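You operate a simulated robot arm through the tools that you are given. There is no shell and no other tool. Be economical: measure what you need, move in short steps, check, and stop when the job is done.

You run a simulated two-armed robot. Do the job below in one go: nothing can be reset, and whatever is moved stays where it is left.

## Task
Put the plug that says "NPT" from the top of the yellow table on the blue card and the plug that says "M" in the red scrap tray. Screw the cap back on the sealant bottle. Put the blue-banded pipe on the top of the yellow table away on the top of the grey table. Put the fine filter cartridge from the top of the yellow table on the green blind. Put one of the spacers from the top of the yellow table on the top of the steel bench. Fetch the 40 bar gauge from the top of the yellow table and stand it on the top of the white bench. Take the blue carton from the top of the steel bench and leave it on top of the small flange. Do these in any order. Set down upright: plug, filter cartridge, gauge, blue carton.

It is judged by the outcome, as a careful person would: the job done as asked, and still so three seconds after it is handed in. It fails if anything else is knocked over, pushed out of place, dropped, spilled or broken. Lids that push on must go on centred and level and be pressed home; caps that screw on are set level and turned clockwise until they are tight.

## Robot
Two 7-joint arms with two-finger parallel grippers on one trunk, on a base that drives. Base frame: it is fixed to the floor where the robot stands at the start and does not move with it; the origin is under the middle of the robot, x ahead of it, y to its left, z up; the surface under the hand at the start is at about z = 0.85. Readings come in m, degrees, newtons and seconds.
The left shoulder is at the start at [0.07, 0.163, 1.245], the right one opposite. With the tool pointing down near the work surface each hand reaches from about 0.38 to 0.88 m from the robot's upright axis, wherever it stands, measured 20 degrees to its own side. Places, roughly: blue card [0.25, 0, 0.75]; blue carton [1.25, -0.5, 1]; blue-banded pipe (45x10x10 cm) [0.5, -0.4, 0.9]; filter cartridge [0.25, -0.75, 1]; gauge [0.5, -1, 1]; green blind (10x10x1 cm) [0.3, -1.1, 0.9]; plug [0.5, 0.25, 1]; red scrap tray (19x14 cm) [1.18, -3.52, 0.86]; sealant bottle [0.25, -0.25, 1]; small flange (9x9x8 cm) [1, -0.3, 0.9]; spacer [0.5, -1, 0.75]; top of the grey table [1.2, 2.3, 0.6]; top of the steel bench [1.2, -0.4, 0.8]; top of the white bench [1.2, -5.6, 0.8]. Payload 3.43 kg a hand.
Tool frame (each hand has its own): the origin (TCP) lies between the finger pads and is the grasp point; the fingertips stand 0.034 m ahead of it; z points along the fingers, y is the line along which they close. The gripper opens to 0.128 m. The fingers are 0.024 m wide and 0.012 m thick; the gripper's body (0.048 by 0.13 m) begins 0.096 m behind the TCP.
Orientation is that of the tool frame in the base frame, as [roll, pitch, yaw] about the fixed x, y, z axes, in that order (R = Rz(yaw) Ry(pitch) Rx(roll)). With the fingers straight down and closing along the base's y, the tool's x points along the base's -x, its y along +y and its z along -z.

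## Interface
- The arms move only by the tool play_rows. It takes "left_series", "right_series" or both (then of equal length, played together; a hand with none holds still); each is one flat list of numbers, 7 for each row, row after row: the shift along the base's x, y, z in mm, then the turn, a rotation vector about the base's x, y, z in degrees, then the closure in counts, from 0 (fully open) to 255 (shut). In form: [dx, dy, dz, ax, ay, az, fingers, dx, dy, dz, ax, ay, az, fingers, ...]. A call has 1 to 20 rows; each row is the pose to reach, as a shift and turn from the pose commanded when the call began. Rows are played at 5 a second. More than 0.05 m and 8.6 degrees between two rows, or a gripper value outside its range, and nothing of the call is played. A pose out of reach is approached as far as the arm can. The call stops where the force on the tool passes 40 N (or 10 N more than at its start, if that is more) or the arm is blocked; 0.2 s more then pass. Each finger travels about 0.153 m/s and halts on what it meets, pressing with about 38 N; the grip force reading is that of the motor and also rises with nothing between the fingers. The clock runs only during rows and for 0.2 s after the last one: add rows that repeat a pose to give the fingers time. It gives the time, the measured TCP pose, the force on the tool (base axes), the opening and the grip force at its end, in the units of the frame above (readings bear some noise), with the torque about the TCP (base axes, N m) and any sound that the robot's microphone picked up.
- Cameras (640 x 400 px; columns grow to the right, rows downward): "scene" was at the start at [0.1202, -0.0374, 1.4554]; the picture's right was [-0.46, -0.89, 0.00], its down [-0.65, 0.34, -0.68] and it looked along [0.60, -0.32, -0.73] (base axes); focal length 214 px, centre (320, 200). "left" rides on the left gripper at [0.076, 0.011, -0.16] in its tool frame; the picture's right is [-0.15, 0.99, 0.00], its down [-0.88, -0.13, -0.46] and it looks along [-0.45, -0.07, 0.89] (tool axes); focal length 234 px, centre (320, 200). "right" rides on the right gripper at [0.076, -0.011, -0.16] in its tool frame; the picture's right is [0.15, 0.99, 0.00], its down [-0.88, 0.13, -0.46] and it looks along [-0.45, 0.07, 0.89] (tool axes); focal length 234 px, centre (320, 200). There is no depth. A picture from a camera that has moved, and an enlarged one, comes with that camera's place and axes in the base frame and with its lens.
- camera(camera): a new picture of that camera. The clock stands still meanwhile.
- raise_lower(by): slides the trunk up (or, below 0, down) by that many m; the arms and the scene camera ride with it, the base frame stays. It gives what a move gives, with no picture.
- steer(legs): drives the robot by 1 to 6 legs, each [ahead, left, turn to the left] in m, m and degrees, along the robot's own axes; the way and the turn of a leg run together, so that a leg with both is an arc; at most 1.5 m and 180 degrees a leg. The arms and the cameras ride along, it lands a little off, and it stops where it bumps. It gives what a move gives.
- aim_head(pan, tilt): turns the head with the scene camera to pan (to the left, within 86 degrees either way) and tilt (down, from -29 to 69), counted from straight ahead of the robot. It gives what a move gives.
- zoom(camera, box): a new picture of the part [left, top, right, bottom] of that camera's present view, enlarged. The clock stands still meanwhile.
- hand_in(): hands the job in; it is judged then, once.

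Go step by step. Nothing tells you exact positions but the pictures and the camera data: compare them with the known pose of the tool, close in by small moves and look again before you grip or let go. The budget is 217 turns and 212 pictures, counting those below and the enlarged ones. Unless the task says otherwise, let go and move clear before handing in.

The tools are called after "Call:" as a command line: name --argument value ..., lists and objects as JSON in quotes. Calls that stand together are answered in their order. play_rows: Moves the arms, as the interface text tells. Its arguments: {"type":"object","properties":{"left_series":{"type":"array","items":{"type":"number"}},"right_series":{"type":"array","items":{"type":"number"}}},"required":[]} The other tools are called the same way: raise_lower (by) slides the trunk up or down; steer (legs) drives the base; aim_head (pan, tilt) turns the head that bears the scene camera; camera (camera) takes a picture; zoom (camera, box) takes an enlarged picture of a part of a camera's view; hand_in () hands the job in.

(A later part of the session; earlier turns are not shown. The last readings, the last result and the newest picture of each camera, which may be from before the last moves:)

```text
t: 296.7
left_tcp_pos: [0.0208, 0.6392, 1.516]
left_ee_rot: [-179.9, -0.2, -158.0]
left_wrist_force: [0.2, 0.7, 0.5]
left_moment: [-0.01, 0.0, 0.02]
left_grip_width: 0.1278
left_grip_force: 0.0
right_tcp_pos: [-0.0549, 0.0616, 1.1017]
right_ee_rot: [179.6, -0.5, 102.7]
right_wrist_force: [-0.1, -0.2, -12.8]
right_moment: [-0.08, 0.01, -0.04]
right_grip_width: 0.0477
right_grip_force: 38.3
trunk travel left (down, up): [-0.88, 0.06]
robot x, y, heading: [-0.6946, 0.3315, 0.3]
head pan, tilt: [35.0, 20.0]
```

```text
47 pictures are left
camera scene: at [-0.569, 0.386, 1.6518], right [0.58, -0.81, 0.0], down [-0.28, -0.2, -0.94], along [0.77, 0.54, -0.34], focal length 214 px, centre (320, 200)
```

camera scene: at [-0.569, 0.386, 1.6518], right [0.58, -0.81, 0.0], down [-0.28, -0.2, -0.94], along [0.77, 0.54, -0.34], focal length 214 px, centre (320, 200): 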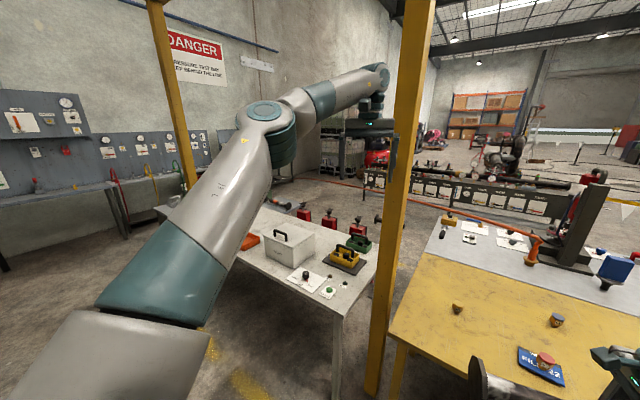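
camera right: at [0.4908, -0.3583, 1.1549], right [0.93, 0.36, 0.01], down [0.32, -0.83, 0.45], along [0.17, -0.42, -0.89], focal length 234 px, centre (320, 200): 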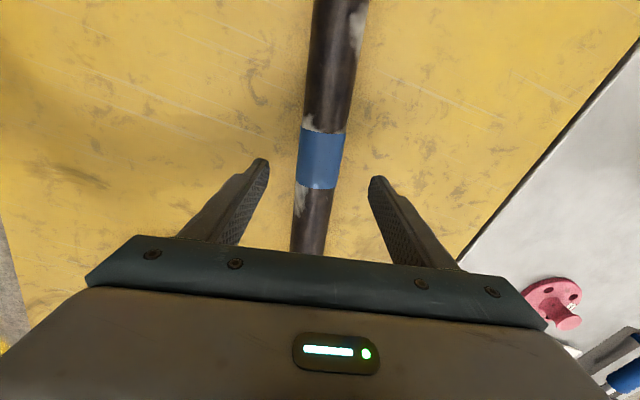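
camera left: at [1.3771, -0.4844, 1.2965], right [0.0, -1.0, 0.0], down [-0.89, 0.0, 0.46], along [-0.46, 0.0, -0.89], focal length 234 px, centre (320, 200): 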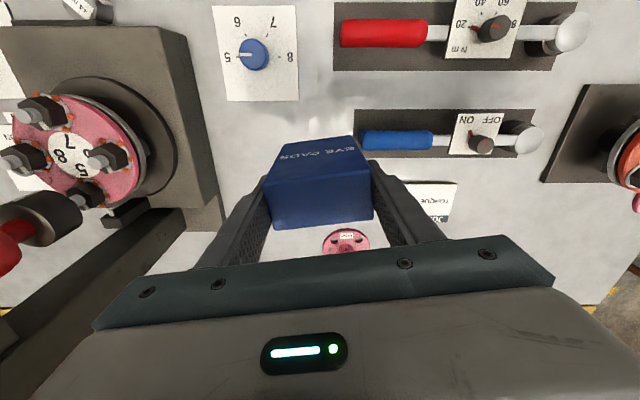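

The low grey table lies behind the white table around (1.2, 2.3); the orange hose blocks the far side, so I'll approach via the left end. Drive left along the front and look.

Call:
steer --legs '[[0, 1.3, 0], [0, 0.9, 0]]'

Call:
aim_head --pan 20 --tilt 25

Call:
camera --camera "scene"

```text
t: 307.6
left_tcp_pos: [0.0055, 2.8387, 1.5164]
left_ee_rot: [179.9, -0.1, -158.1]
left_wrist_force: [-0.2, -0.9, -0.7]
left_moment: [0.05, 0.03, 0.02]
left_grip_width: 0.1282
left_grip_force: 0.1
right_tcp_pos: [-0.0701, 2.2631, 1.103]
right_ee_rot: [179.6, -0.4, 102.4]
right_wrist_force: [-0.5, -0.3, -12.6]
right_moment: [-0.08, -0.02, -0.01]
right_grip_width: 0.0475
right_grip_force: 38.4
trunk travel left (down, up): [-0.88, 0.06]
robot x, y, heading: [-0.7093, 2.5422, 0.4]
head pan, tilt: [35.0, 20.0]
```

```text
t: 308.4
left_tcp_pos: [0.0058, 2.8406, 1.515]
left_ee_rot: [-180.0, -0.2, -158.1]
left_wrist_force: [0.1, -0.3, -0.5]
left_moment: [-0.02, -0.01, -0.03]
left_grip_width: 0.1282
left_grip_force: 0.1
right_tcp_pos: [-0.0707, 2.2617, 1.1023]
right_ee_rot: [179.8, -0.4, 102.5]
right_wrist_force: [-0.3, 0.5, -10.9]
right_moment: [-0.11, 0.05, 0.05]
right_grip_width: 0.0475
right_grip_force: 37.7
trunk travel left (down, up): [-0.88, 0.06]
robot x, y, heading: [-0.7123, 2.5374, 0.2]
head pan, tilt: [20.0, 25.0]
```

```text
46 pictures are left
camera scene: at [-0.5735, 2.5674, 1.6437], right [0.35, -0.94, 0.0], down [-0.4, -0.15, -0.91], along [0.85, 0.31, -0.42], focal length 214 px, centre (320, 200)
```

scene: 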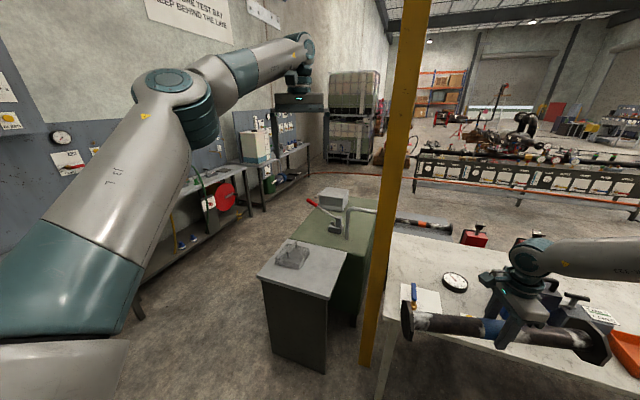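

I can see the grey table beyond the white one with something on it. Zoom in to judge its free area and the surroundings.

Call:
zoom --camera "scene" --box '[280, 160, 480, 290]'

```text
3.08 times, centred on (380, 225) of scene
camera zoom: at [-0.5735, 2.5674, 1.6437], right [0.35, -0.94, 0.0], down [-0.4, -0.15, -0.91], along [0.85, 0.31, -0.42], focal length 660 px, centre (135, 123)
```

zoom: 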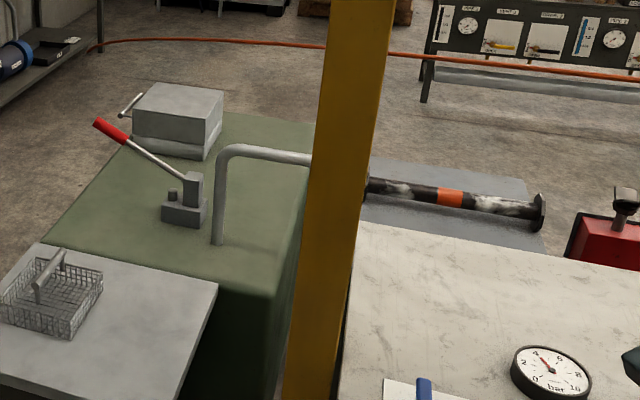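

The grey table holds a red-banded pipe at x≈1.28; there's a free strip at x≈1.45. I'll go around the left end (aisle y≈3.9), then approach from the far side.

Call:
raise_lower --by 0.05

Call:
steer --legs '[[0, 1.36, 0], [1.4, 0, 0], [1.4, -0.2, 0]]'

Call:
aim_head --pan -60 --tilt 30

Call:
camera --camera "scene"

```text
t: 309.3
left_tcp_pos: [0.006, 2.8398, 1.566]
left_ee_rot: [179.9, -0.2, -158.1]
left_wrist_force: [0.4, 0.2, 0.1]
left_moment: [-0.01, 0.02, 0.0]
left_grip_width: 0.1279
left_grip_force: 0.0
right_tcp_pos: [-0.0699, 2.2637, 1.1518]
right_ee_rot: [179.7, -0.4, 102.5]
right_wrist_force: [0.3, 0.1, -13.0]
right_moment: [-0.1, 0.01, -0.03]
right_grip_width: 0.0478
right_grip_force: 38.1
trunk travel left (down, up): [-0.93, 0.01]
robot x, y, heading: [-0.7114, 2.5352, 0.4]
head pan, tilt: [20.0, 25.0]
```

```text
t: 329.4
left_tcp_pos: [2.8121, 3.9901, 1.5667]
left_ee_rot: [-179.9, -0.2, -158.8]
left_wrist_force: [-1.1, 0.7, -0.6]
left_moment: [-0.01, -0.04, 0.01]
left_grip_width: 0.1281
left_grip_force: 0.1
right_tcp_pos: [2.728, 3.4144, 1.1525]
right_ee_rot: [179.6, -0.4, 101.7]
right_wrist_force: [-0.2, 0.7, -11.3]
right_moment: [-0.09, -0.01, -0.02]
right_grip_width: 0.0477
right_grip_force: 37.9
trunk travel left (down, up): [-0.93, 0.01]
robot x, y, heading: [2.0881, 3.6955, -0.5]
head pan, tilt: [20.0, 25.0]
```

```text
t: 331.0
left_tcp_pos: [2.8137, 3.9908, 1.5669]
left_ee_rot: [179.9, -0.2, -158.9]
left_wrist_force: [-0.2, 0.4, 0.4]
left_moment: [-0.02, 0.03, 0.0]
left_grip_width: 0.1279
left_grip_force: 0.1
right_tcp_pos: [2.7288, 3.4153, 1.1531]
right_ee_rot: [179.7, -0.4, 101.7]
right_wrist_force: [-0.8, 0.0, -12.4]
right_moment: [-0.03, -0.01, -0.01]
right_grip_width: 0.0474
right_grip_force: 38.2
trunk travel left (down, up): [-0.93, 0.01]
robot x, y, heading: [2.0929, 3.7004, -0.5]
head pan, tilt: [-60.0, 30.0]
```

```text
44 pictures are left
camera scene: at [2.1881, 3.6164, 1.6857], right [-0.87, -0.49, 0.0], down [-0.25, 0.44, -0.87], along [0.43, -0.75, -0.5], focal length 214 px, centre (320, 200)
```

scene: 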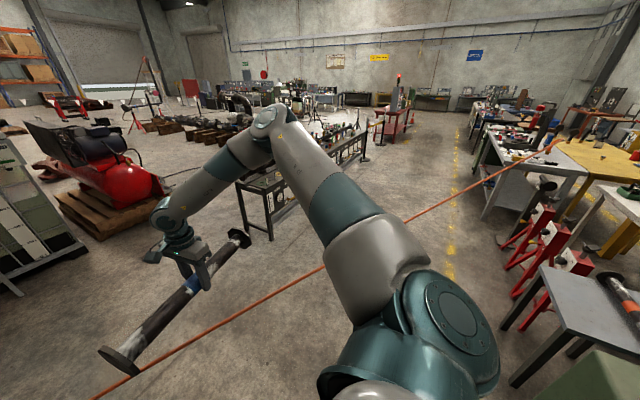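

Clear picture: grey table top z≈0.65, far edge x≈1.446; red pipe at x≈1.185. Turn around and strafe to stand at about (1.95, 2.09).

Call:
steer --legs '[[0, 0, -179.5], [0, 0.8, 0], [0.1, 0.8, 0]]'

Call:
aim_head --pan -15 --tilt 50

Call:
camera --camera "scene"

```text
t: 346.5
left_tcp_pos: [1.257, 1.8068, 1.5665]
left_ee_rot: [179.9, -0.2, 21.1]
left_wrist_force: [0.6, 0.0, -0.2]
left_moment: [-0.01, 0.0, -0.01]
left_grip_width: 0.1283
left_grip_force: 0.1
right_tcp_pos: [1.34, 2.3823, 1.1525]
right_ee_rot: [179.6, -0.3, -78.2]
right_wrist_force: [0.3, 0.5, -11.6]
right_moment: [0.06, -0.01, -0.04]
right_grip_width: 0.0477
right_grip_force: 37.9
trunk travel left (down, up): [-0.93, 0.01]
robot x, y, heading: [1.9762, 2.0957, 179.6]
head pan, tilt: [-60.0, 30.0]
```

```text
t: 347.6
left_tcp_pos: [1.2561, 1.8049, 1.5669]
left_ee_rot: [180.0, -0.2, 21.0]
left_wrist_force: [0.6, 0.2, -0.7]
left_moment: [0.02, 0.04, -0.05]
left_grip_width: 0.1282
left_grip_force: 0.1
right_tcp_pos: [1.3397, 2.3817, 1.1536]
right_ee_rot: [179.6, -0.4, -78.2]
right_wrist_force: [0.3, -0.6, -11.9]
right_moment: [0.08, 0.04, -0.01]
right_grip_width: 0.0475
right_grip_force: 38.6
trunk travel left (down, up): [-0.93, 0.01]
robot x, y, heading: [1.9772, 2.1014, 179.7]
head pan, tilt: [-15.0, 50.0]
```

```text
43 pictures are left
camera scene: at [1.8503, 2.1208, 1.6562], right [0.27, 0.96, 0.0], down [0.74, -0.21, -0.64], along [-0.62, 0.17, -0.77], focal length 214 px, centre (320, 200)
```

scene: 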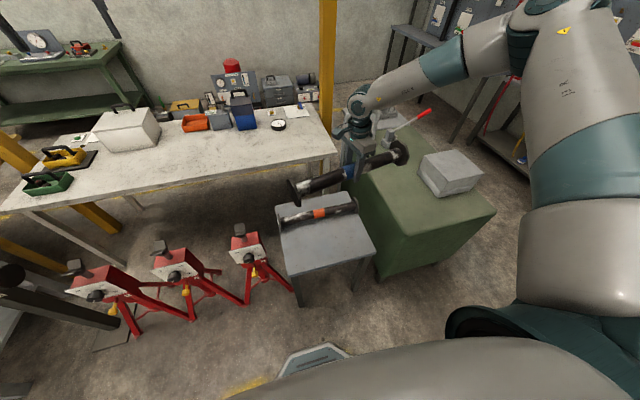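

Grey table spans x 1.03–1.45, y 2.07–2.52; red pipe at x≈1.165. Target: x=1.34, y=2.295, axis along y. Strafe 8 cm, align the pipe, and lower the trunk.

Call:
steer --legs '[[0, 0.085, 0]]'

Call:
play_rows --right_series '[0, 0, 0, 0, 0, -6, 255, 0, 0, 0, 0, 0, -11.8, 255, 0, 0, 0, 0, 0, -11.8, 255]'

Call:
raise_lower --by -0.36

Call:
camera --camera "scene"

Call:
camera --camera "right"

```text
t: 348.7
left_tcp_pos: [1.2533, 1.7373, 1.5685]
left_ee_rot: [179.4, 0.0, 20.8]
left_wrist_force: [0.8, 0.8, -0.9]
left_moment: [-0.15, -0.02, 0.02]
left_grip_width: 0.1277
left_grip_force: 0.1
right_tcp_pos: [1.3401, 2.3087, 1.149]
right_ee_rot: [179.5, -0.9, -78.5]
right_wrist_force: [0.4, 2.1, -13.0]
right_moment: [-0.05, 0.01, -0.04]
right_grip_width: 0.0478
right_grip_force: 38.2
trunk travel left (down, up): [-0.93, 0.01]
robot x, y, heading: [1.9765, 2.014, 179.3]
head pan, tilt: [-15.0, 50.0]
```

```text
t: 349.5
left_tcp_pos: [1.2533, 1.7271, 1.5663]
left_ee_rot: [179.9, -0.2, 20.7]
left_wrist_force: [-0.1, -0.4, 0.2]
left_moment: [0.02, -0.02, 0.0]
left_grip_width: 0.1279
left_grip_force: 0.1
right_tcp_pos: [1.3408, 2.3018, 1.1518]
right_ee_rot: [179.8, -0.3, -90.6]
right_wrist_force: [0.0, 0.1, -11.9]
right_moment: [0.08, -0.01, 0.03]
right_grip_width: 0.0477
right_grip_force: 38.1
trunk travel left (down, up): [-0.93, 0.01]
robot x, y, heading: [1.9769, 2.0173, 179.3]
head pan, tilt: [-15.0, 50.0]
```

```text
t: 353.0
left_tcp_pos: [1.2542, 1.7238, 1.2073]
left_ee_rot: [179.8, -0.1, 20.8]
left_wrist_force: [1.0, 0.1, 0.4]
left_moment: [-0.02, 0.0, 0.01]
left_grip_width: 0.128
left_grip_force: 0.0
right_tcp_pos: [1.3395, 2.3007, 0.7916]
right_ee_rot: [179.7, -0.3, -90.3]
right_wrist_force: [0.2, 0.4, -11.0]
right_moment: [0.06, 0.01, 0.01]
right_grip_width: 0.0476
right_grip_force: 37.6
trunk travel left (down, up): [-0.57, 0.37]
robot x, y, heading: [1.9745, 2.016, 179.4]
head pan, tilt: [-15.0, 50.0]
```

```text
42 pictures are left
camera scene: at [1.8501, 2.037, 1.2962], right [0.27, 0.96, 0.0], down [0.74, -0.21, -0.64], along [-0.62, 0.17, -0.77], focal length 214 px, centre (320, 200)
```

scene: 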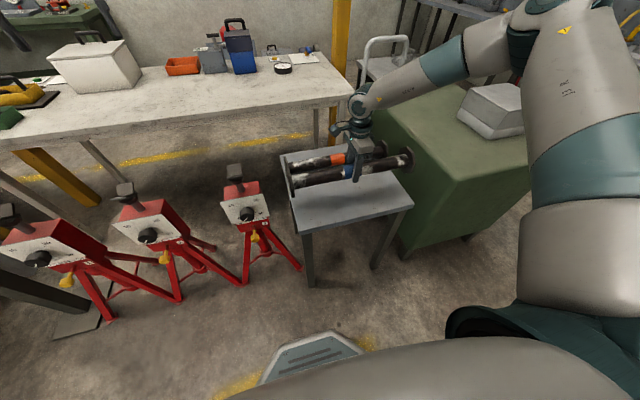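

```text
41 pictures are left
camera right: at [1.352, 2.2248, 0.9508], right [-0.99, -0.14, 0.01], down [-0.12, 0.88, 0.45], along [-0.07, 0.45, -0.89], focal length 234 px, centre (320, 200)
```

right: 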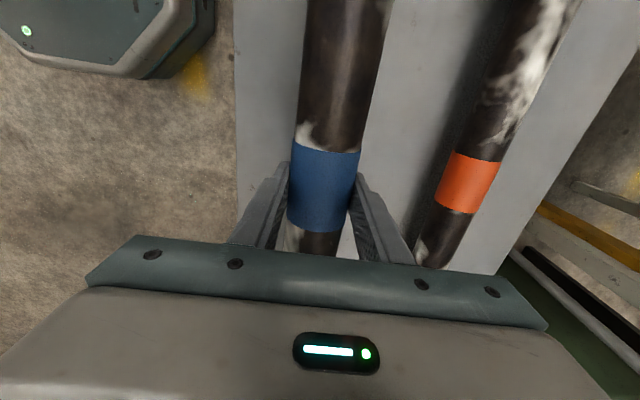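

Aligned: band centre at the grip, beside the red pipe with ample gap. Lower 8 cm more.

Call:
raise_lower --by -0.08

Call:
zoom --camera "scene" --box '[270, 80, 430, 200]'

```text
t: 354.2
left_tcp_pos: [1.2548, 1.7251, 1.1272]
left_ee_rot: [179.9, -0.2, 20.9]
left_wrist_force: [0.3, -0.5, 0.2]
left_moment: [-0.02, 0.0, 0.03]
left_grip_width: 0.1282
left_grip_force: 0.2
right_tcp_pos: [1.3421, 2.3002, 0.7111]
right_ee_rot: [179.6, -0.2, -90.4]
right_wrist_force: [-0.3, 0.0, -11.9]
right_moment: [0.09, 0.0, -0.01]
right_grip_width: 0.0475
right_grip_force: 38.4
trunk travel left (down, up): [-0.49, 0.45]
robot x, y, heading: [1.9747, 2.0146, 179.1]
head pan, tilt: [-15.0, 50.0]
```

```text
3.33 times, centred on (350, 140) of scene
camera zoom: at [1.8505, 2.0369, 1.2163], right [0.27, 0.96, 0.0], down [0.74, -0.21, -0.64], along [-0.62, 0.17, -0.77], focal length 715 px, centre (220, 400)
```

zoom: 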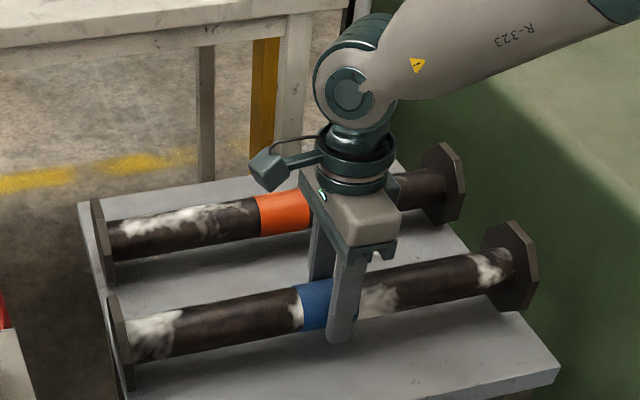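

The pipe is as long as the table is wide and is centred on it. Lower the last ~1 cm.

Call:
raise_lower --by -0.008

Call:
raise_lower --by -0.004

```text
t: 354.8
left_tcp_pos: [1.2562, 1.7259, 1.1196]
left_ee_rot: [179.9, -0.1, 20.8]
left_wrist_force: [0.0, 0.9, 0.6]
left_moment: [0.01, 0.0, 0.0]
left_grip_width: 0.1281
left_grip_force: 0.1
right_tcp_pos: [1.3404, 2.2999, 0.7054]
right_ee_rot: [179.6, -0.4, -90.4]
right_wrist_force: [-0.5, 2.9, 1.4]
right_moment: [-0.91, -0.24, 0.05]
right_grip_width: 0.0477
right_grip_force: 38.3
trunk travel left (down, up): [-0.482, 0.458]
robot x, y, heading: [1.9747, 2.0186, 179.2]
head pan, tilt: [-15.0, 50.0]
```

```text
t: 355.3
left_tcp_pos: [1.258, 1.7248, 1.1183]
left_ee_rot: [180.0, 0.0, 20.7]
left_wrist_force: [0.5, -0.5, -0.7]
left_moment: [0.01, -0.01, -0.01]
left_grip_width: 0.128
left_grip_force: 0.1
right_tcp_pos: [1.341, 2.3004, 0.7048]
right_ee_rot: [179.1, -0.2, -90.4]
right_wrist_force: [-3.7, 6.8, 27.8]
right_moment: [0.1, 0.08, 0.05]
right_grip_width: 0.0476
right_grip_force: 37.8
trunk travel left (down, up): [-0.478, 0.462]
robot x, y, heading: [1.9761, 2.0138, 179.4]
head pan, tilt: [-15.0, 50.0]
```

Both flanges are resting (moment ≈ 0). Ease up, open, and rise.

Call:
play_rows --right_series '[0, 0, 1, 0, 0, 0, 255, 0, 0, 1, 0, 0, 0, 180, 0, 0, 1, 0, 0, 0, 120, 0, 0, 1, 0, 0, 0, 90, 0, 0, 1, 0, 0, 0, 80]'

Call:
raise_lower --by 0.35

Call:
zoom --camera "scene" --box '[240, 120, 440, 270]'

```text
t: 356.5
left_tcp_pos: [1.2557, 1.7253, 1.1157]
left_ee_rot: [179.9, -0.1, 20.8]
left_wrist_force: [0.0, -0.2, -0.2]
left_moment: [0.0, 0.02, -0.02]
left_grip_width: 0.1279
left_grip_force: 0.0
right_tcp_pos: [1.3425, 2.2995, 0.7006]
right_ee_rot: [179.6, -0.3, -90.4]
right_wrist_force: [0.0, 0.5, 0.2]
right_moment: [0.02, -0.01, 0.04]
right_grip_width: 0.0877
right_grip_force: 0.1
trunk travel left (down, up): [-0.478, 0.462]
robot x, y, heading: [1.9775, 2.0161, 179.4]
head pan, tilt: [-15.0, 50.0]
```

```text
t: 359.9
left_tcp_pos: [1.2564, 1.724, 1.4661]
left_ee_rot: [179.9, -0.1, 20.7]
left_wrist_force: [-0.8, -1.2, -1.5]
left_moment: [0.03, 0.02, -0.03]
left_grip_width: 0.1281
left_grip_force: 0.0
right_tcp_pos: [1.3411, 2.3004, 1.0525]
right_ee_rot: [179.7, -0.3, -90.4]
right_wrist_force: [0.5, 0.4, -0.3]
right_moment: [0.01, 0.01, 0.01]
right_grip_width: 0.0879
right_grip_force: 0.1
trunk travel left (down, up): [-0.828, 0.112]
robot x, y, heading: [1.9785, 2.0133, 179.5]
head pan, tilt: [-15.0, 50.0]
```

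```text
2.67 times, centred on (340, 195) of scene
camera zoom: at [1.851, 2.0364, 1.5543], right [0.27, 0.96, 0.0], down [0.74, -0.21, -0.64], along [-0.62, 0.17, -0.77], focal length 572 px, centre (267, 213)
```

zoom: 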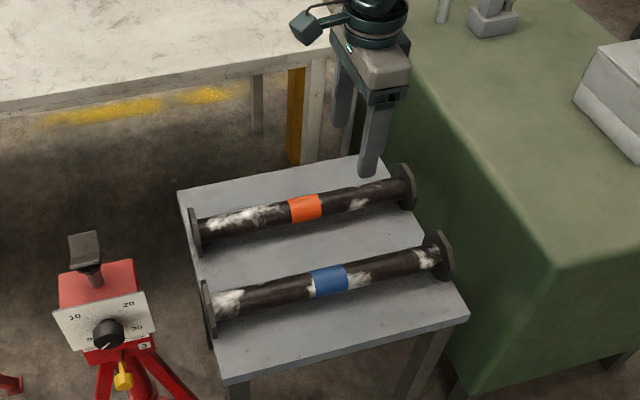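

Pipe is on the grey table. Now raise, tuck the right hand, and return the same way to the yellow table for the M plug and gauge.

Call:
raise_lower --by 0.11

Call:
play_rows --right_series '[30, 20, 10, 0, 0, 8, 60, 60, 40, 20, 0, 0, 16, 0, 90, 60, 30, 0, 0, 24, 0, 100, 70, 30, 0, 0, 32, 0, 100, 70, 30, 0, 0, 40, 0, 100, 70, 30, 0, 0, 48, 0, 100, 70, 30, 0, 0, 56, 0, 100, 70, 30, 0, 0, 64, 0, 100, 70, 30, 0, 0, 72, 0, 100, 70, 30, 0, 0, 80, 0, 100, 70, 30, 0, 0, 88, 0]'

Call:
steer --legs '[[0, -0.9, 0], [0, -0.95, 0], [1.35, 0, 0.5], [1.35, 0, 0]]'

```text
t: 361.3
left_tcp_pos: [1.2547, 1.7238, 1.5746]
left_ee_rot: [179.9, -0.1, 20.8]
left_wrist_force: [0.1, 0.0, 0.1]
left_moment: [0.01, 0.01, 0.0]
left_grip_width: 0.1283
left_grip_force: 0.1
right_tcp_pos: [1.3419, 2.2993, 1.1609]
right_ee_rot: [179.8, -0.3, -90.3]
right_wrist_force: [-1.0, -0.1, 0.6]
right_moment: [-0.01, 0.01, -0.02]
right_grip_width: 0.0878
right_grip_force: 0.0
trunk travel left (down, up): [-0.938, 0.002]
robot x, y, heading: [1.9772, 2.0172, 179.5]
head pan, tilt: [-15.0, 50.0]
```

```text
t: 363.7
left_tcp_pos: [1.2553, 1.7242, 1.5744]
left_ee_rot: [179.9, -0.2, 20.9]
left_wrist_force: [-0.3, -0.3, 0.0]
left_moment: [0.01, 0.01, -0.03]
left_grip_width: 0.128
left_grip_force: 0.0
right_tcp_pos: [1.4409, 2.3701, 1.1914]
right_ee_rot: [179.8, -0.3, -2.1]
right_wrist_force: [-0.2, -0.5, -0.3]
right_moment: [-0.01, -0.01, -0.02]
right_grip_width: 0.128
right_grip_force: 0.1
trunk travel left (down, up): [-0.938, 0.002]
robot x, y, heading: [1.9748, 2.0173, 179.2]
head pan, tilt: [-15.0, 50.0]
```

```text
t: 381.6
left_tcp_pos: [-0.3295, 3.6304, 1.5813]
left_ee_rot: [-178.9, 0.4, 15.9]
left_wrist_force: [1.2, -1.5, 0.2]
left_moment: [0.16, 0.19, -0.01]
left_grip_width: 0.1282
left_grip_force: 0.1
right_tcp_pos: [-0.0953, 4.2596, 1.2053]
right_ee_rot: [-179.1, 0.3, -6.2]
right_wrist_force: [-0.5, -0.4, 0.9]
right_moment: [0.07, -0.05, 0.0]
right_grip_width: 0.1279
right_grip_force: 0.0
trunk travel left (down, up): [-0.938, 0.002]
robot x, y, heading: [0.3988, 3.8816, 174.4]
head pan, tilt: [-15.0, 50.0]
stopped in leg 4: the robot was blocked; the commanded pose is now the measured one
```

Blocked at (0.40, 3.88). Look to see what's touching.

Call:
aim_head --pan -30 --tilt 40

Call:
camera --camera "scene"

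Call:
aim_head --pan 40 --tilt 45

Call:
camera --camera "scene"

```text
t: 382.4
left_tcp_pos: [-0.33, 3.6289, 1.5781]
left_ee_rot: [-178.7, 0.0, 15.7]
left_wrist_force: [-0.2, -0.3, 0.4]
left_moment: [-0.01, -0.02, 0.01]
left_grip_width: 0.1278
left_grip_force: 0.0
right_tcp_pos: [-0.0885, 4.2594, 1.202]
right_ee_rot: [-178.9, 0.0, -6.6]
right_wrist_force: [-0.1, 0.2, -0.6]
right_moment: [0.01, -0.02, 0.01]
right_grip_width: 0.1277
right_grip_force: 0.0
trunk travel left (down, up): [-0.938, 0.002]
robot x, y, heading: [0.3985, 3.8852, 173.9]
head pan, tilt: [-30.0, 40.0]
```

```text
38 pictures are left
camera scene: at [0.2955, 3.8981, 1.6804], right [0.58, 0.81, 0.02], down [0.51, -0.35, -0.78], along [-0.63, 0.46, -0.62], focal length 214 px, centre (320, 200)
```

scene: 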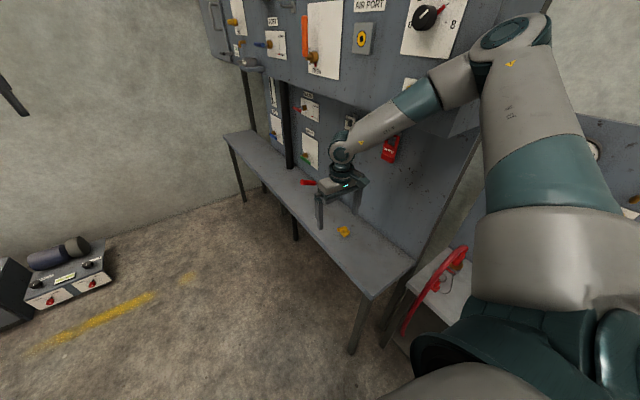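

```text
t: 383.8
left_tcp_pos: [-0.3326, 3.6315, 1.5743]
left_ee_rot: [-178.7, -0.2, 15.4]
left_wrist_force: [0.4, 0.6, -0.6]
left_moment: [-0.01, 0.0, 0.01]
left_grip_width: 0.1277
left_grip_force: 0.0
right_tcp_pos: [-0.0871, 4.261, 1.2007]
right_ee_rot: [-178.6, -0.2, -6.9]
right_wrist_force: [0.3, 0.9, -0.9]
right_moment: [0.0, 0.04, -0.02]
right_grip_width: 0.1283
right_grip_force: 0.0
trunk travel left (down, up): [-0.938, 0.002]
robot x, y, heading: [0.4014, 3.8856, 173.9]
head pan, tilt: [40.0, 45.0]
```

```text
37 pictures are left
camera scene: at [0.295, 3.8031, 1.6704], right [-0.56, 0.83, 0.03], down [0.58, 0.41, -0.7], along [-0.59, -0.37, -0.71], focal length 214 px, centre (320, 200)
```

scene: 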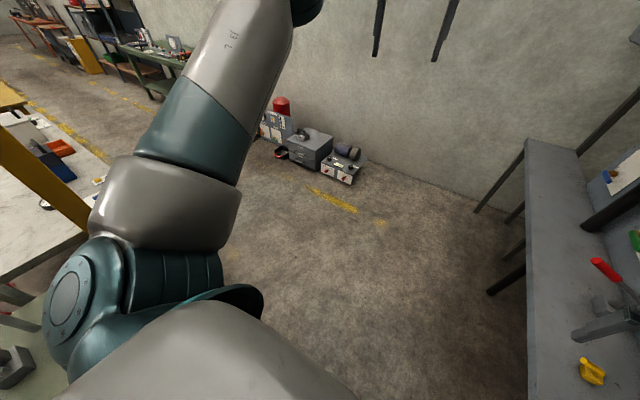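

The right arm brushed the tall panel of the wall bench. Back off a little, move away from it, straighten heading and continue.

Call:
steer --legs '[[-0.06, 0.04, 0], [0, 0.22, 5.8], [1.15, 0, 0]]'

Call:
aim_head --pan -70 --tilt 30

Call:
camera --camera "scene"

```text
t: 391.5
left_tcp_pos: [-1.4196, 3.3642, 1.5762]
left_ee_rot: [179.6, 0.0, 20.8]
left_wrist_force: [-0.3, -0.5, 0.4]
left_moment: [0.01, 0.02, 0.0]
left_grip_width: 0.1279
left_grip_force: 0.1
right_tcp_pos: [-1.2292, 4.0059, 1.1868]
right_ee_rot: [179.6, -0.8, -1.7]
right_wrist_force: [0.0, 0.3, -1.0]
right_moment: [0.02, -0.01, 0.01]
right_grip_width: 0.1281
right_grip_force: 0.1
trunk travel left (down, up): [-0.938, 0.002]
robot x, y, heading: [-0.7014, 3.6455, 179.3]
head pan, tilt: [40.0, 45.0]
```

```text
t: 393.4
left_tcp_pos: [-1.421, 3.365, 1.5764]
left_ee_rot: [179.7, -0.2, 20.7]
left_wrist_force: [-0.5, 0.3, -0.1]
left_moment: [0.04, 0.0, 0.0]
left_grip_width: 0.1281
left_grip_force: 0.2
right_tcp_pos: [-1.2297, 4.0059, 1.1865]
right_ee_rot: [179.5, -0.9, -1.8]
right_wrist_force: [0.3, -0.4, 0.8]
right_moment: [-0.03, -0.01, 0.02]
right_grip_width: 0.1281
right_grip_force: 0.1
trunk travel left (down, up): [-0.938, 0.002]
robot x, y, heading: [-0.699, 3.6476, 179.1]
head pan, tilt: [-70.0, 30.0]
```

```text
36 pictures are left
camera scene: at [-0.7789, 3.7333, 1.6939], right [0.94, 0.33, 0.0], down [0.17, -0.47, -0.87], along [-0.29, 0.82, -0.5], focal length 214 px, centre (320, 200)
```

scene: 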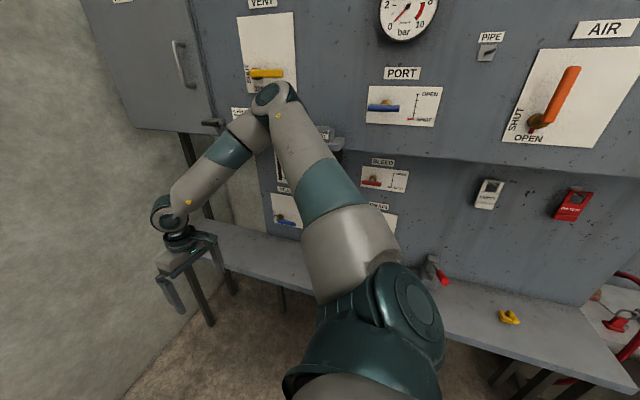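

Move away along the front of the tables and turn to face the yellow table again, restoring trunk height.

Call:
steer --legs '[[-0.05, 1.3, 0.8], [0, 1.3, 0], [0, 0.9, 0], [0, 0, 179.8]]'

Call:
raise_lower --by -0.213

Call:
aim_head --pan 10 --tilt 40

Call:
camera --camera "scene"

```text
t: 417.7
left_tcp_pos: [0.0022, 0.4009, 1.5755]
left_ee_rot: [179.8, -0.1, -160.8]
left_wrist_force: [-0.4, 0.8, 0.7]
left_moment: [-0.01, 0.0, -0.01]
left_grip_width: 0.1279
left_grip_force: 0.1
right_tcp_pos: [-0.2063, -0.2346, 1.1862]
right_ee_rot: [179.6, -0.9, 176.4]
right_wrist_force: [-0.2, 0.9, 0.5]
right_moment: [-0.02, 0.02, 0.01]
right_grip_width: 0.1282
right_grip_force: 0.0
trunk travel left (down, up): [-0.938, 0.002]
robot x, y, heading: [-0.7288, 0.1401, -2.4]
head pan, tilt: [-70.0, 30.0]
```

```text
t: 420.0
left_tcp_pos: [0.0016, 0.4024, 1.363]
left_ee_rot: [179.8, -0.2, -160.9]
left_wrist_force: [0.4, -0.2, -0.4]
left_moment: [0.04, 0.03, 0.0]
left_grip_width: 0.1277
left_grip_force: 0.1
right_tcp_pos: [-0.2073, -0.2336, 0.9735]
right_ee_rot: [179.6, -0.8, 176.5]
right_wrist_force: [0.2, 0.1, 0.1]
right_moment: [0.01, 0.02, 0.03]
right_grip_width: 0.1279
right_grip_force: 0.1
trunk travel left (down, up): [-0.725, 0.215]
robot x, y, heading: [-0.726, 0.1369, -2.5]
head pan, tilt: [-70.0, 30.0]
```

```text
t: 421.5
left_tcp_pos: [-0.0001, 0.4018, 1.3636]
left_ee_rot: [179.7, -0.1, -160.9]
left_wrist_force: [-0.2, -0.1, -0.4]
left_moment: [-0.02, 0.02, -0.02]
left_grip_width: 0.1277
left_grip_force: 0.0
right_tcp_pos: [-0.2069, -0.2341, 0.9729]
right_ee_rot: [179.5, -0.9, 176.5]
right_wrist_force: [-0.6, 0.2, 0.6]
right_moment: [-0.01, 0.02, -0.01]
right_grip_width: 0.1281
right_grip_force: 0.2
trunk travel left (down, up): [-0.725, 0.215]
robot x, y, heading: [-0.729, 0.1375, -2.4]
head pan, tilt: [10.0, 40.0]
```

```text
35 pictures are left
camera scene: at [-0.5943, 0.1484, 1.4655], right [0.13, -0.99, 0.0], down [-0.64, -0.08, -0.77], along [0.76, 0.1, -0.64], focal length 214 px, centre (320, 200)
```

scene: 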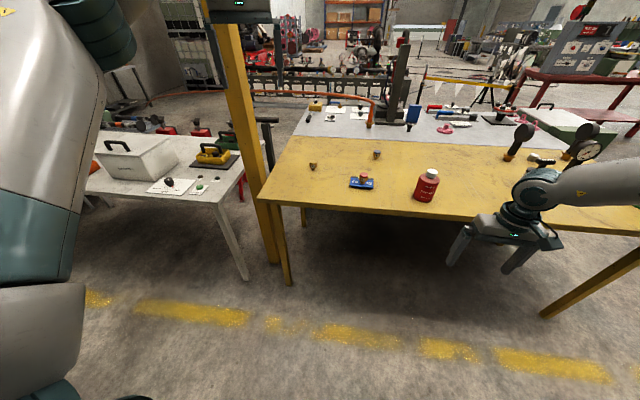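

All good: carton, cap and plug are in place. Raise the right hand, then drive in for the M plug.

Call:
play_rows --right_series '[0, 0, 45, 0.4, 0.9, 3.5, 0, 0, 0, 90, 0.4, 0.9, 3.5, 0, 0, 0, 135, 0.4, 0.9, 3.5, 0, 0, 0, 180, 0.4, 0.9, 3.5, 0, 0, 0, 225, 0.4, 0.9, 3.5, 0]'

Call:
steer --legs '[[0.5, -0.11, 2.4]]'

Call:
camera --camera "left"

```text
t: 422.7
left_tcp_pos: [0.0001, 0.4022, 1.3633]
left_ee_rot: [179.8, -0.1, -160.8]
left_wrist_force: [-0.2, 0.1, 0.6]
left_moment: [-0.02, 0.0, 0.0]
left_grip_width: 0.128
left_grip_force: 0.1
right_tcp_pos: [-0.2097, -0.2322, 1.199]
right_ee_rot: [179.2, -1.8, 179.9]
right_wrist_force: [0.3, 0.3, 0.4]
right_moment: [0.0, -0.01, 0.0]
right_grip_width: 0.128
right_grip_force: 0.0
trunk travel left (down, up): [-0.725, 0.215]
robot x, y, heading: [-0.7296, 0.1401, -2.3]
head pan, tilt: [10.0, 40.0]
```

```text
t: 425.7
left_tcp_pos: [0.4868, 0.3101, 1.3645]
left_ee_rot: [179.7, 0.0, -158.6]
left_wrist_force: [-0.3, 0.3, -0.1]
left_moment: [-0.02, -0.03, 0.0]
left_grip_width: 0.1279
left_grip_force: 0.0
right_tcp_pos: [0.3048, -0.3339, 1.1999]
right_ee_rot: [179.1, -1.7, -177.6]
right_wrist_force: [-0.3, 0.6, 0.1]
right_moment: [0.01, 0.01, -0.01]
right_grip_width: 0.128
right_grip_force: 0.2
trunk travel left (down, up): [-0.725, 0.215]
robot x, y, heading: [-0.2284, 0.0179, -0.4]
head pan, tilt: [10.0, 40.0]
```

```text
34 pictures are left
camera left: at [0.4128, 0.2908, 1.5238], right [-0.22, 0.97, 0.01], down [0.87, 0.2, 0.45], along [0.44, 0.11, -0.89], focal length 234 px, centre (320, 200)
```

left: 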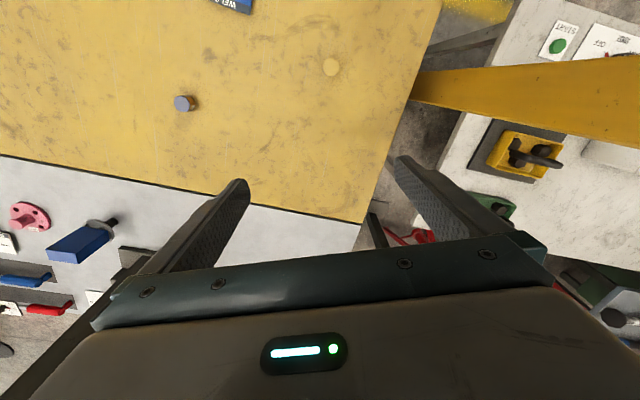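

M plug at (0.377, 0.316). Descend above it.

Call:
play_rows --left_series '[-20, 1, -40, 0, 0, 2, 0, -40, 2, -80, 0, 0, 4, 0, -60, 3, -120, 0, 0, 6, 0, -80, 4, -160, 0, 0, 8.6, 30, -100, 5, -200, 0, 0, 8.6, 60, -110, 6, -245, 0, 0, 8.6, 90, -110, 6, -290, 0, 0, 8.6, 100, -110, 6, -335, 0, 0, 8.6, 100, -110, 6, -380, 0, 0, 8.6, 100, -110, 6, -410, 0, 0, 8.6, 100, -110, 6, -410, 0, 0, 8.6, 100]'

Call:
camera --camera "left"

```text
t: 428.1
left_tcp_pos: [0.379, 0.3167, 0.9523]
left_ee_rot: [179.7, 0.1, -149.9]
left_wrist_force: [0.3, 0.8, 0.5]
left_moment: [-0.01, -0.01, 0.0]
left_grip_width: 0.0777
left_grip_force: 0.1
right_tcp_pos: [0.3038, -0.3339, 1.1985]
right_ee_rot: [179.3, -1.7, -177.6]
right_wrist_force: [0.3, -0.4, -0.2]
right_moment: [-0.02, -0.02, -0.02]
right_grip_width: 0.1281
right_grip_force: 0.0
trunk travel left (down, up): [-0.725, 0.215]
robot x, y, heading: [-0.2347, 0.0177, -0.1]
head pan, tilt: [10.0, 40.0]
```

```text
33 pictures are left
camera left: at [0.3082, 0.2869, 1.1128], right [-0.37, 0.93, 0.0], down [0.83, 0.32, 0.46], along [0.42, 0.17, -0.89], focal length 234 px, centre (320, 200)
```

left: 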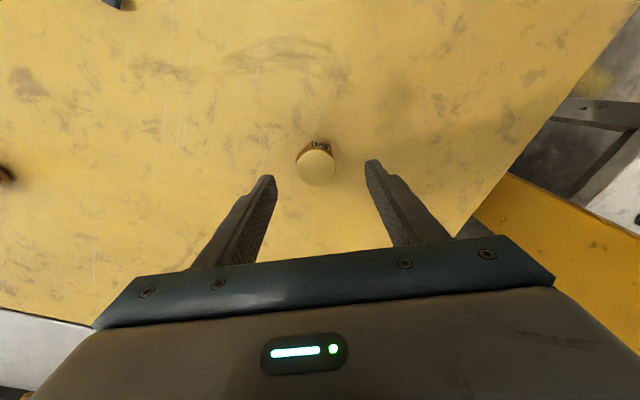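

Adjust (+2.5, -5), rotate 20° more to match the hex flats, lower and grip.

Call:
play_rows --left_series '[2, -4, 0, 0, 0, 7, 100, 2.5, -5, 0, 0, 0, 14, 100, 2.5, -5, -25, 0, 0, 20, 100, 2.5, -5, -59, 0, 0, 20, 100, 2.5, -5, -59, 0, 0, 20, 180, 2.5, -5, -59, 0, 0, 20, 255, 2.5, -5, -59, 0, 0, 20, 255, 2.5, -5, -59, 0, 0, 20, 255]'

Call:
camera --camera "left"

```text
t: 429.9
left_tcp_pos: [0.3813, 0.3104, 0.8931]
left_ee_rot: [179.7, -0.1, -130.1]
left_wrist_force: [-0.7, 0.3, 0.7]
left_moment: [-0.01, -0.01, 0.04]
left_grip_width: 0.0381
left_grip_force: 38.1
right_tcp_pos: [0.3052, -0.3339, 1.1981]
right_ee_rot: [179.2, -1.7, -177.7]
right_wrist_force: [0.0, -0.4, 0.0]
right_moment: [0.01, 0.01, 0.01]
right_grip_width: 0.1283
right_grip_force: 0.0
trunk travel left (down, up): [-0.725, 0.215]
robot x, y, heading: [-0.2338, 0.0174, -0.3]
head pan, tilt: [10.0, 40.0]
```

```text
32 pictures are left
camera left: at [0.3247, 0.2588, 1.0532], right [-0.66, 0.75, 0.01], down [0.67, 0.59, 0.45], along [0.34, 0.3, -0.89], focal length 234 px, centre (320, 200)
```

left: 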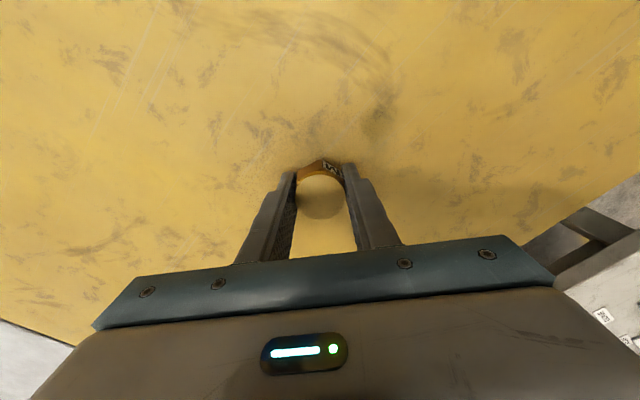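

M plug gripped. Lift it high and drive right to the gauge.

Call:
play_rows --left_series '[0, 0, 45, 0, 0, 0, 255, 0, 0, 90, 0, 0, -5, 255, 0, 0, 135, 0, 0, -10, 255, 0, 0, 180, 0, 0, -15, 255, 0, 0, 225, 0, 0, -20, 255, 0, 0, 260, 0, 0, -20, 255]' --right_series '[0, 0, 0, -0.4, -0.8, 0, 0, 0, 0, 0, -0.8, -1.7, -1, 0, 0, 0, 0, -0.8, -1.7, -2.4, 0, 0, 0, 10, -0.8, -1.7, -2.4, 0, 0, 0, 20, -0.8, -1.7, -2.4, 0, 0, 0, 30, -0.8, -1.7, -2.4, 0]'

Call:
steer --legs '[[0.1, -0.82, 0], [0.12, 0, 0]]'

Call:
camera --camera "right"

```text
t: 431.3
left_tcp_pos: [0.3809, 0.3097, 1.1539]
left_ee_rot: [179.6, 0.0, -150.2]
left_wrist_force: [-0.9, -0.2, -1.8]
left_moment: [-0.02, -0.02, -0.01]
left_grip_width: 0.0382
left_grip_force: 38.0
right_tcp_pos: [0.3047, -0.3347, 1.2275]
right_ee_rot: [180.0, 0.0, 179.9]
right_wrist_force: [0.1, -0.6, -0.1]
right_moment: [0.01, 0.01, 0.0]
right_grip_width: 0.128
right_grip_force: 0.0
trunk travel left (down, up): [-0.725, 0.215]
robot x, y, heading: [-0.2282, 0.0196, 0.0]
head pan, tilt: [10.0, 40.0]
```

```text
t: 436.6
left_tcp_pos: [0.5979, -0.5084, 1.154]
left_ee_rot: [179.6, 0.0, -150.1]
left_wrist_force: [-0.6, 0.0, -1.4]
left_moment: [0.03, 0.01, -0.01]
left_grip_width: 0.0354
left_grip_force: 38.3
right_tcp_pos: [0.5198, -1.153, 1.2294]
right_ee_rot: [179.9, 0.0, 180.0]
right_wrist_force: [0.0, -0.1, 0.2]
right_moment: [0.0, -0.01, 0.01]
right_grip_width: 0.128
right_grip_force: 0.1
trunk travel left (down, up): [-0.725, 0.215]
robot x, y, heading: [-0.0128, -0.7999, -0.4]
head pan, tilt: [10.0, 40.0]
```

```text
31 pictures are left
camera right: at [0.4439, -1.1643, 1.3877], right [-0.14, 0.99, 0.0], down [0.88, 0.13, 0.46], along [0.45, 0.07, -0.89], focal length 234 px, centre (320, 200)
```

right: 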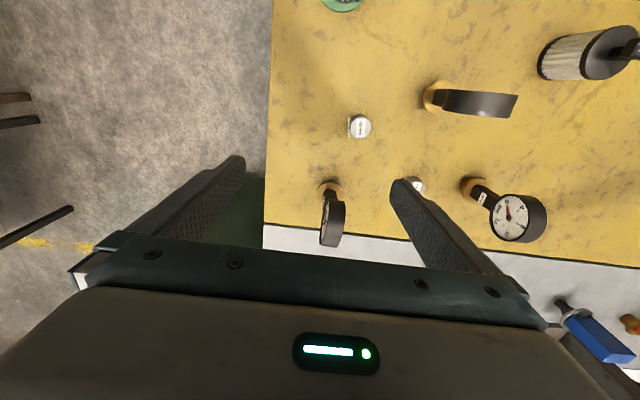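

The target gauge is right under the fingers, dial edge-on, facing -y. Zoom to read it and check orientation.

Call:
zoom --camera "right" --box '[290, 165, 380, 260]'

```text
4.21 times, centred on (335, 212) of right
camera zoom: at [0.4439, -1.1643, 1.3877], right [-0.14, 0.99, 0.0], down [0.88, 0.13, 0.46], along [0.45, 0.07, -0.89], focal length 986 px, centre (257, 147)
```

zoom: 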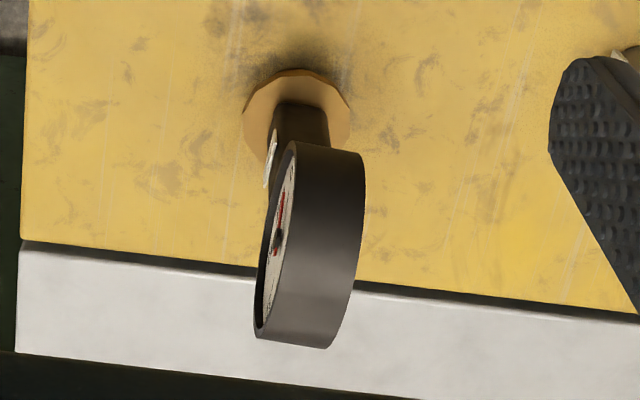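

Dial thickness runs along y – ideal for the current hand orientation. Gauge axis ≈ (0.674, -1.105). Move above it.

Call:
play_rows --right_series '[38, 12, -30, 0, 0, 0, 0, 77, 24, -60, 0, 0, 0, 30, 115, 36, -90, 0, 0, 0, 60, 140, 44, -120, 0, 0, 0, 80, 154, 48, -145, 0, 0, 0, 80, 154, 48, -145, 0, 0, 0, 80]'

Call:
camera --camera "right"

Call:
aim_head --pan -25 --tilt 35

Call:
zoom --camera "scene" --box '[260, 100, 420, 240]'

```text
refused: row 2 steps farther than a row can; nothing moved
```

```text
29 pictures are left
camera right: at [0.4439, -1.1643, 1.3877], right [-0.14, 0.99, 0.0], down [0.88, 0.13, 0.46], along [0.45, 0.07, -0.89], focal length 234 px, centre (320, 200)
```

right: 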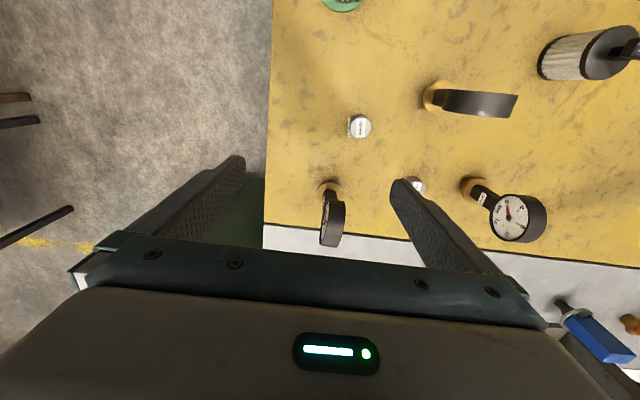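

```text
t: 437.6
left_tcp_pos: [0.5965, -0.508, 1.1552]
left_ee_rot: [179.7, 0.0, -150.3]
left_wrist_force: [-0.1, -0.2, -1.8]
left_moment: [-0.01, 0.0, -0.02]
left_grip_width: 0.0354
left_grip_force: 37.8
right_tcp_pos: [0.5208, -1.1527, 1.228]
right_ee_rot: [-180.0, 0.0, 179.9]
right_wrist_force: [-0.2, -0.9, -0.4]
right_moment: [0.01, -0.01, 0.01]
right_grip_width: 0.128
right_grip_force: 0.1
trunk travel left (down, up): [-0.725, 0.215]
robot x, y, heading: [-0.0147, -0.7993, -0.2]
head pan, tilt: [-25.0, 35.0]
```

```text
2.86 times, centred on (340, 170) of scene
camera zoom: at [0.1156, -0.8377, 1.4731], right [-0.42, -0.91, 0.0], down [-0.52, 0.24, -0.82], along [0.74, -0.35, -0.57], focal length 613 px, centre (263, 286)
```

zoom: 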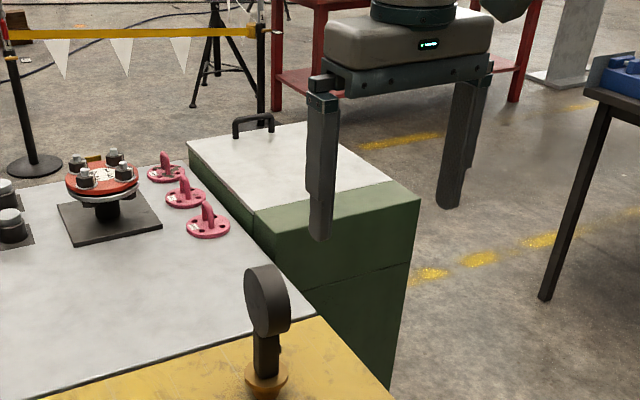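

Dial spans z≈0.965–1.07. Send smaller steps to hover astride it.

Call:
play_rows --right_series '[31, 10, -18, 0, 0, 0, 0, 62, 19, -36, 0, 0, 0, 0, 92, 29, -54, 0, 0, 0, 0, 123, 38, -72, 0, 0, 0, 0, 153, 48, -90, 0, 0, 0, 0, 153, 48, -110, 0, 0, 0, 20, 153, 48, -130, 0, 0, 0, 40, 153, 48, -130, 0, 0, 0, 40]'

```text
t: 439.4
left_tcp_pos: [0.5972, -0.5089, 1.1536]
left_ee_rot: [179.7, -0.1, -150.1]
left_wrist_force: [0.6, 0.0, -2.1]
left_moment: [0.04, 0.0, 0.03]
left_grip_width: 0.0355
left_grip_force: 38.0
right_tcp_pos: [0.6754, -1.1044, 1.0969]
right_ee_rot: [180.0, -0.1, 179.8]
right_wrist_force: [0.5, 0.2, 0.8]
right_moment: [0.05, 0.03, 0.01]
right_grip_width: 0.1075
right_grip_force: 0.1
trunk travel left (down, up): [-0.725, 0.215]
robot x, y, heading: [-0.0142, -0.7972, -0.1]
head pan, tilt: [-25.0, 35.0]
```

Call:
camera --camera "right"

```text
27 pictures are left
camera right: at [0.5984, -1.1163, 1.2562], right [-0.14, 0.99, 0.0], down [0.88, 0.13, 0.45], along [0.45, 0.06, -0.89], focal length 234 px, centre (320, 200)
```

right: 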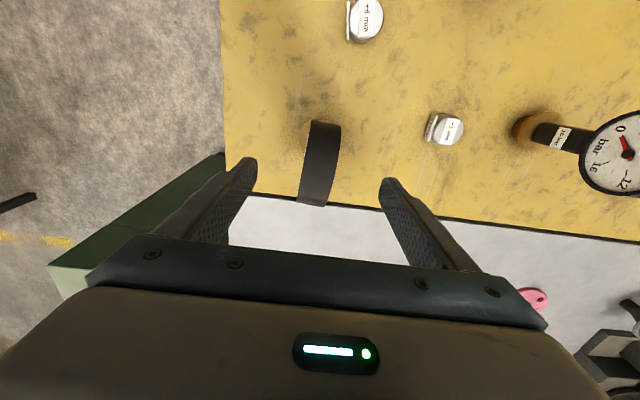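

Perfectly aligned; shift (-9, -3) mm, lower to the dial and grip gently.

Call:
play_rows --right_series '[-9, -3, -25, 0, 0, 0, 60, -9, -3, -55, 0, 0, 0, 80, -9, -3, -79, 0, 0, 0, 100, -9, -3, -79, 0, 0, 0, 180, -9, -3, -79, 0, 0, 0, 255, -9, -3, -79, 0, 0, 0, 255, -9, -3, -79, 0, 0, 0, 255]'

Call:
zoom --camera "scene" --box '[280, 140, 380, 240]'

```text
t: 441.0
left_tcp_pos: [0.5968, -0.5086, 1.1545]
left_ee_rot: [179.8, -0.1, -150.1]
left_wrist_force: [-0.2, -0.2, -1.6]
left_moment: [0.0, 0.03, 0.03]
left_grip_width: 0.0355
left_grip_force: 38.1
right_tcp_pos: [0.6662, -1.1073, 1.0177]
right_ee_rot: [179.9, -0.1, 179.9]
right_wrist_force: [2.0, -0.7, -0.6]
right_moment: [-0.01, -0.34, -0.03]
right_grip_width: 0.0297
right_grip_force: 38.4
trunk travel left (down, up): [-0.725, 0.215]
robot x, y, heading: [-0.0116, -0.7998, -0.5]
head pan, tilt: [-25.0, 35.0]
```

```text
4.00 times, centred on (330, 190) of scene
camera zoom: at [0.1166, -0.8378, 1.473], right [-0.43, -0.91, 0.0], down [-0.52, 0.24, -0.82], along [0.74, -0.35, -0.57], focal length 858 px, centre (280, 240)
```

zoom: 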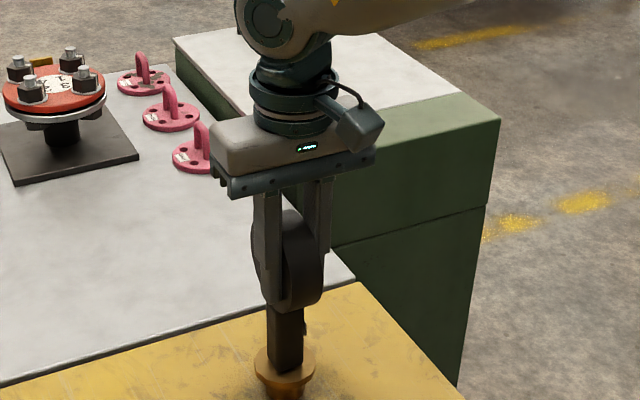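

Gauge gripped. Lift using the trunk (to clear the filter), then back away from the table.

Call:
raise_lower --by 0.21

Call:
steer --legs '[[-0.45, 0, 0]]'

Call:
zoom --camera "right" --box '[180, 80, 460, 280]'

```text
t: 443.2
left_tcp_pos: [0.5976, -0.5086, 1.3629]
left_ee_rot: [179.6, -0.1, -150.1]
left_wrist_force: [-0.5, 0.2, -2.4]
left_moment: [-0.01, 0.03, 0.02]
left_grip_width: 0.0354
left_grip_force: 38.1
right_tcp_pos: [0.6655, -1.1077, 1.2272]
right_ee_rot: [180.0, -0.1, 180.0]
right_wrist_force: [0.7, -0.6, -6.8]
right_moment: [-0.05, 0.08, 0.02]
right_grip_width: 0.0301
right_grip_force: 37.6
trunk travel left (down, up): [-0.935, 0.005]
robot x, y, heading: [-0.0136, -0.8015, -0.3]
head pan, tilt: [-25.0, 35.0]
```

```text
t: 446.0
left_tcp_pos: [0.1483, -0.5086, 1.3632]
left_ee_rot: [179.6, -0.2, -150.2]
left_wrist_force: [-0.2, 0.7, -1.9]
left_moment: [-0.02, 0.0, 0.02]
left_grip_width: 0.0353
left_grip_force: 37.7
right_tcp_pos: [0.2159, -1.1061, 1.2261]
right_ee_rot: [180.0, -0.3, 179.8]
right_wrist_force: [1.0, 0.2, -6.6]
right_moment: [0.0, 0.06, 0.01]
right_grip_width: 0.0298
right_grip_force: 37.9
trunk travel left (down, up): [-0.935, 0.005]
robot x, y, heading: [-0.4654, -0.8003, -0.2]
head pan, tilt: [-25.0, 35.0]
```

```text
2.00 times, centred on (320, 180) of right
camera zoom: at [0.1385, -1.1184, 1.3858], right [-0.14, 0.99, 0.0], down [0.88, 0.13, 0.45], along [0.45, 0.06, -0.89], focal length 468 px, centre (320, 240)
```

zoom: 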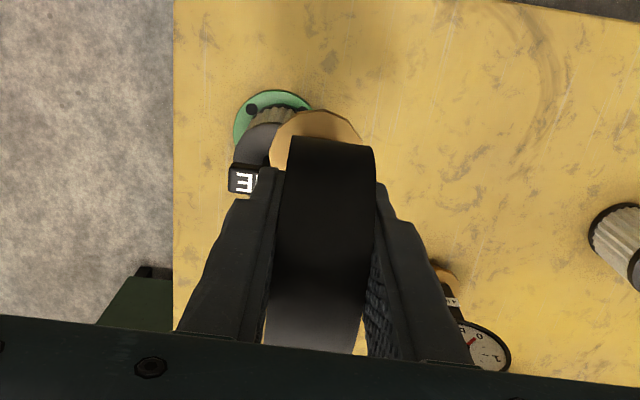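

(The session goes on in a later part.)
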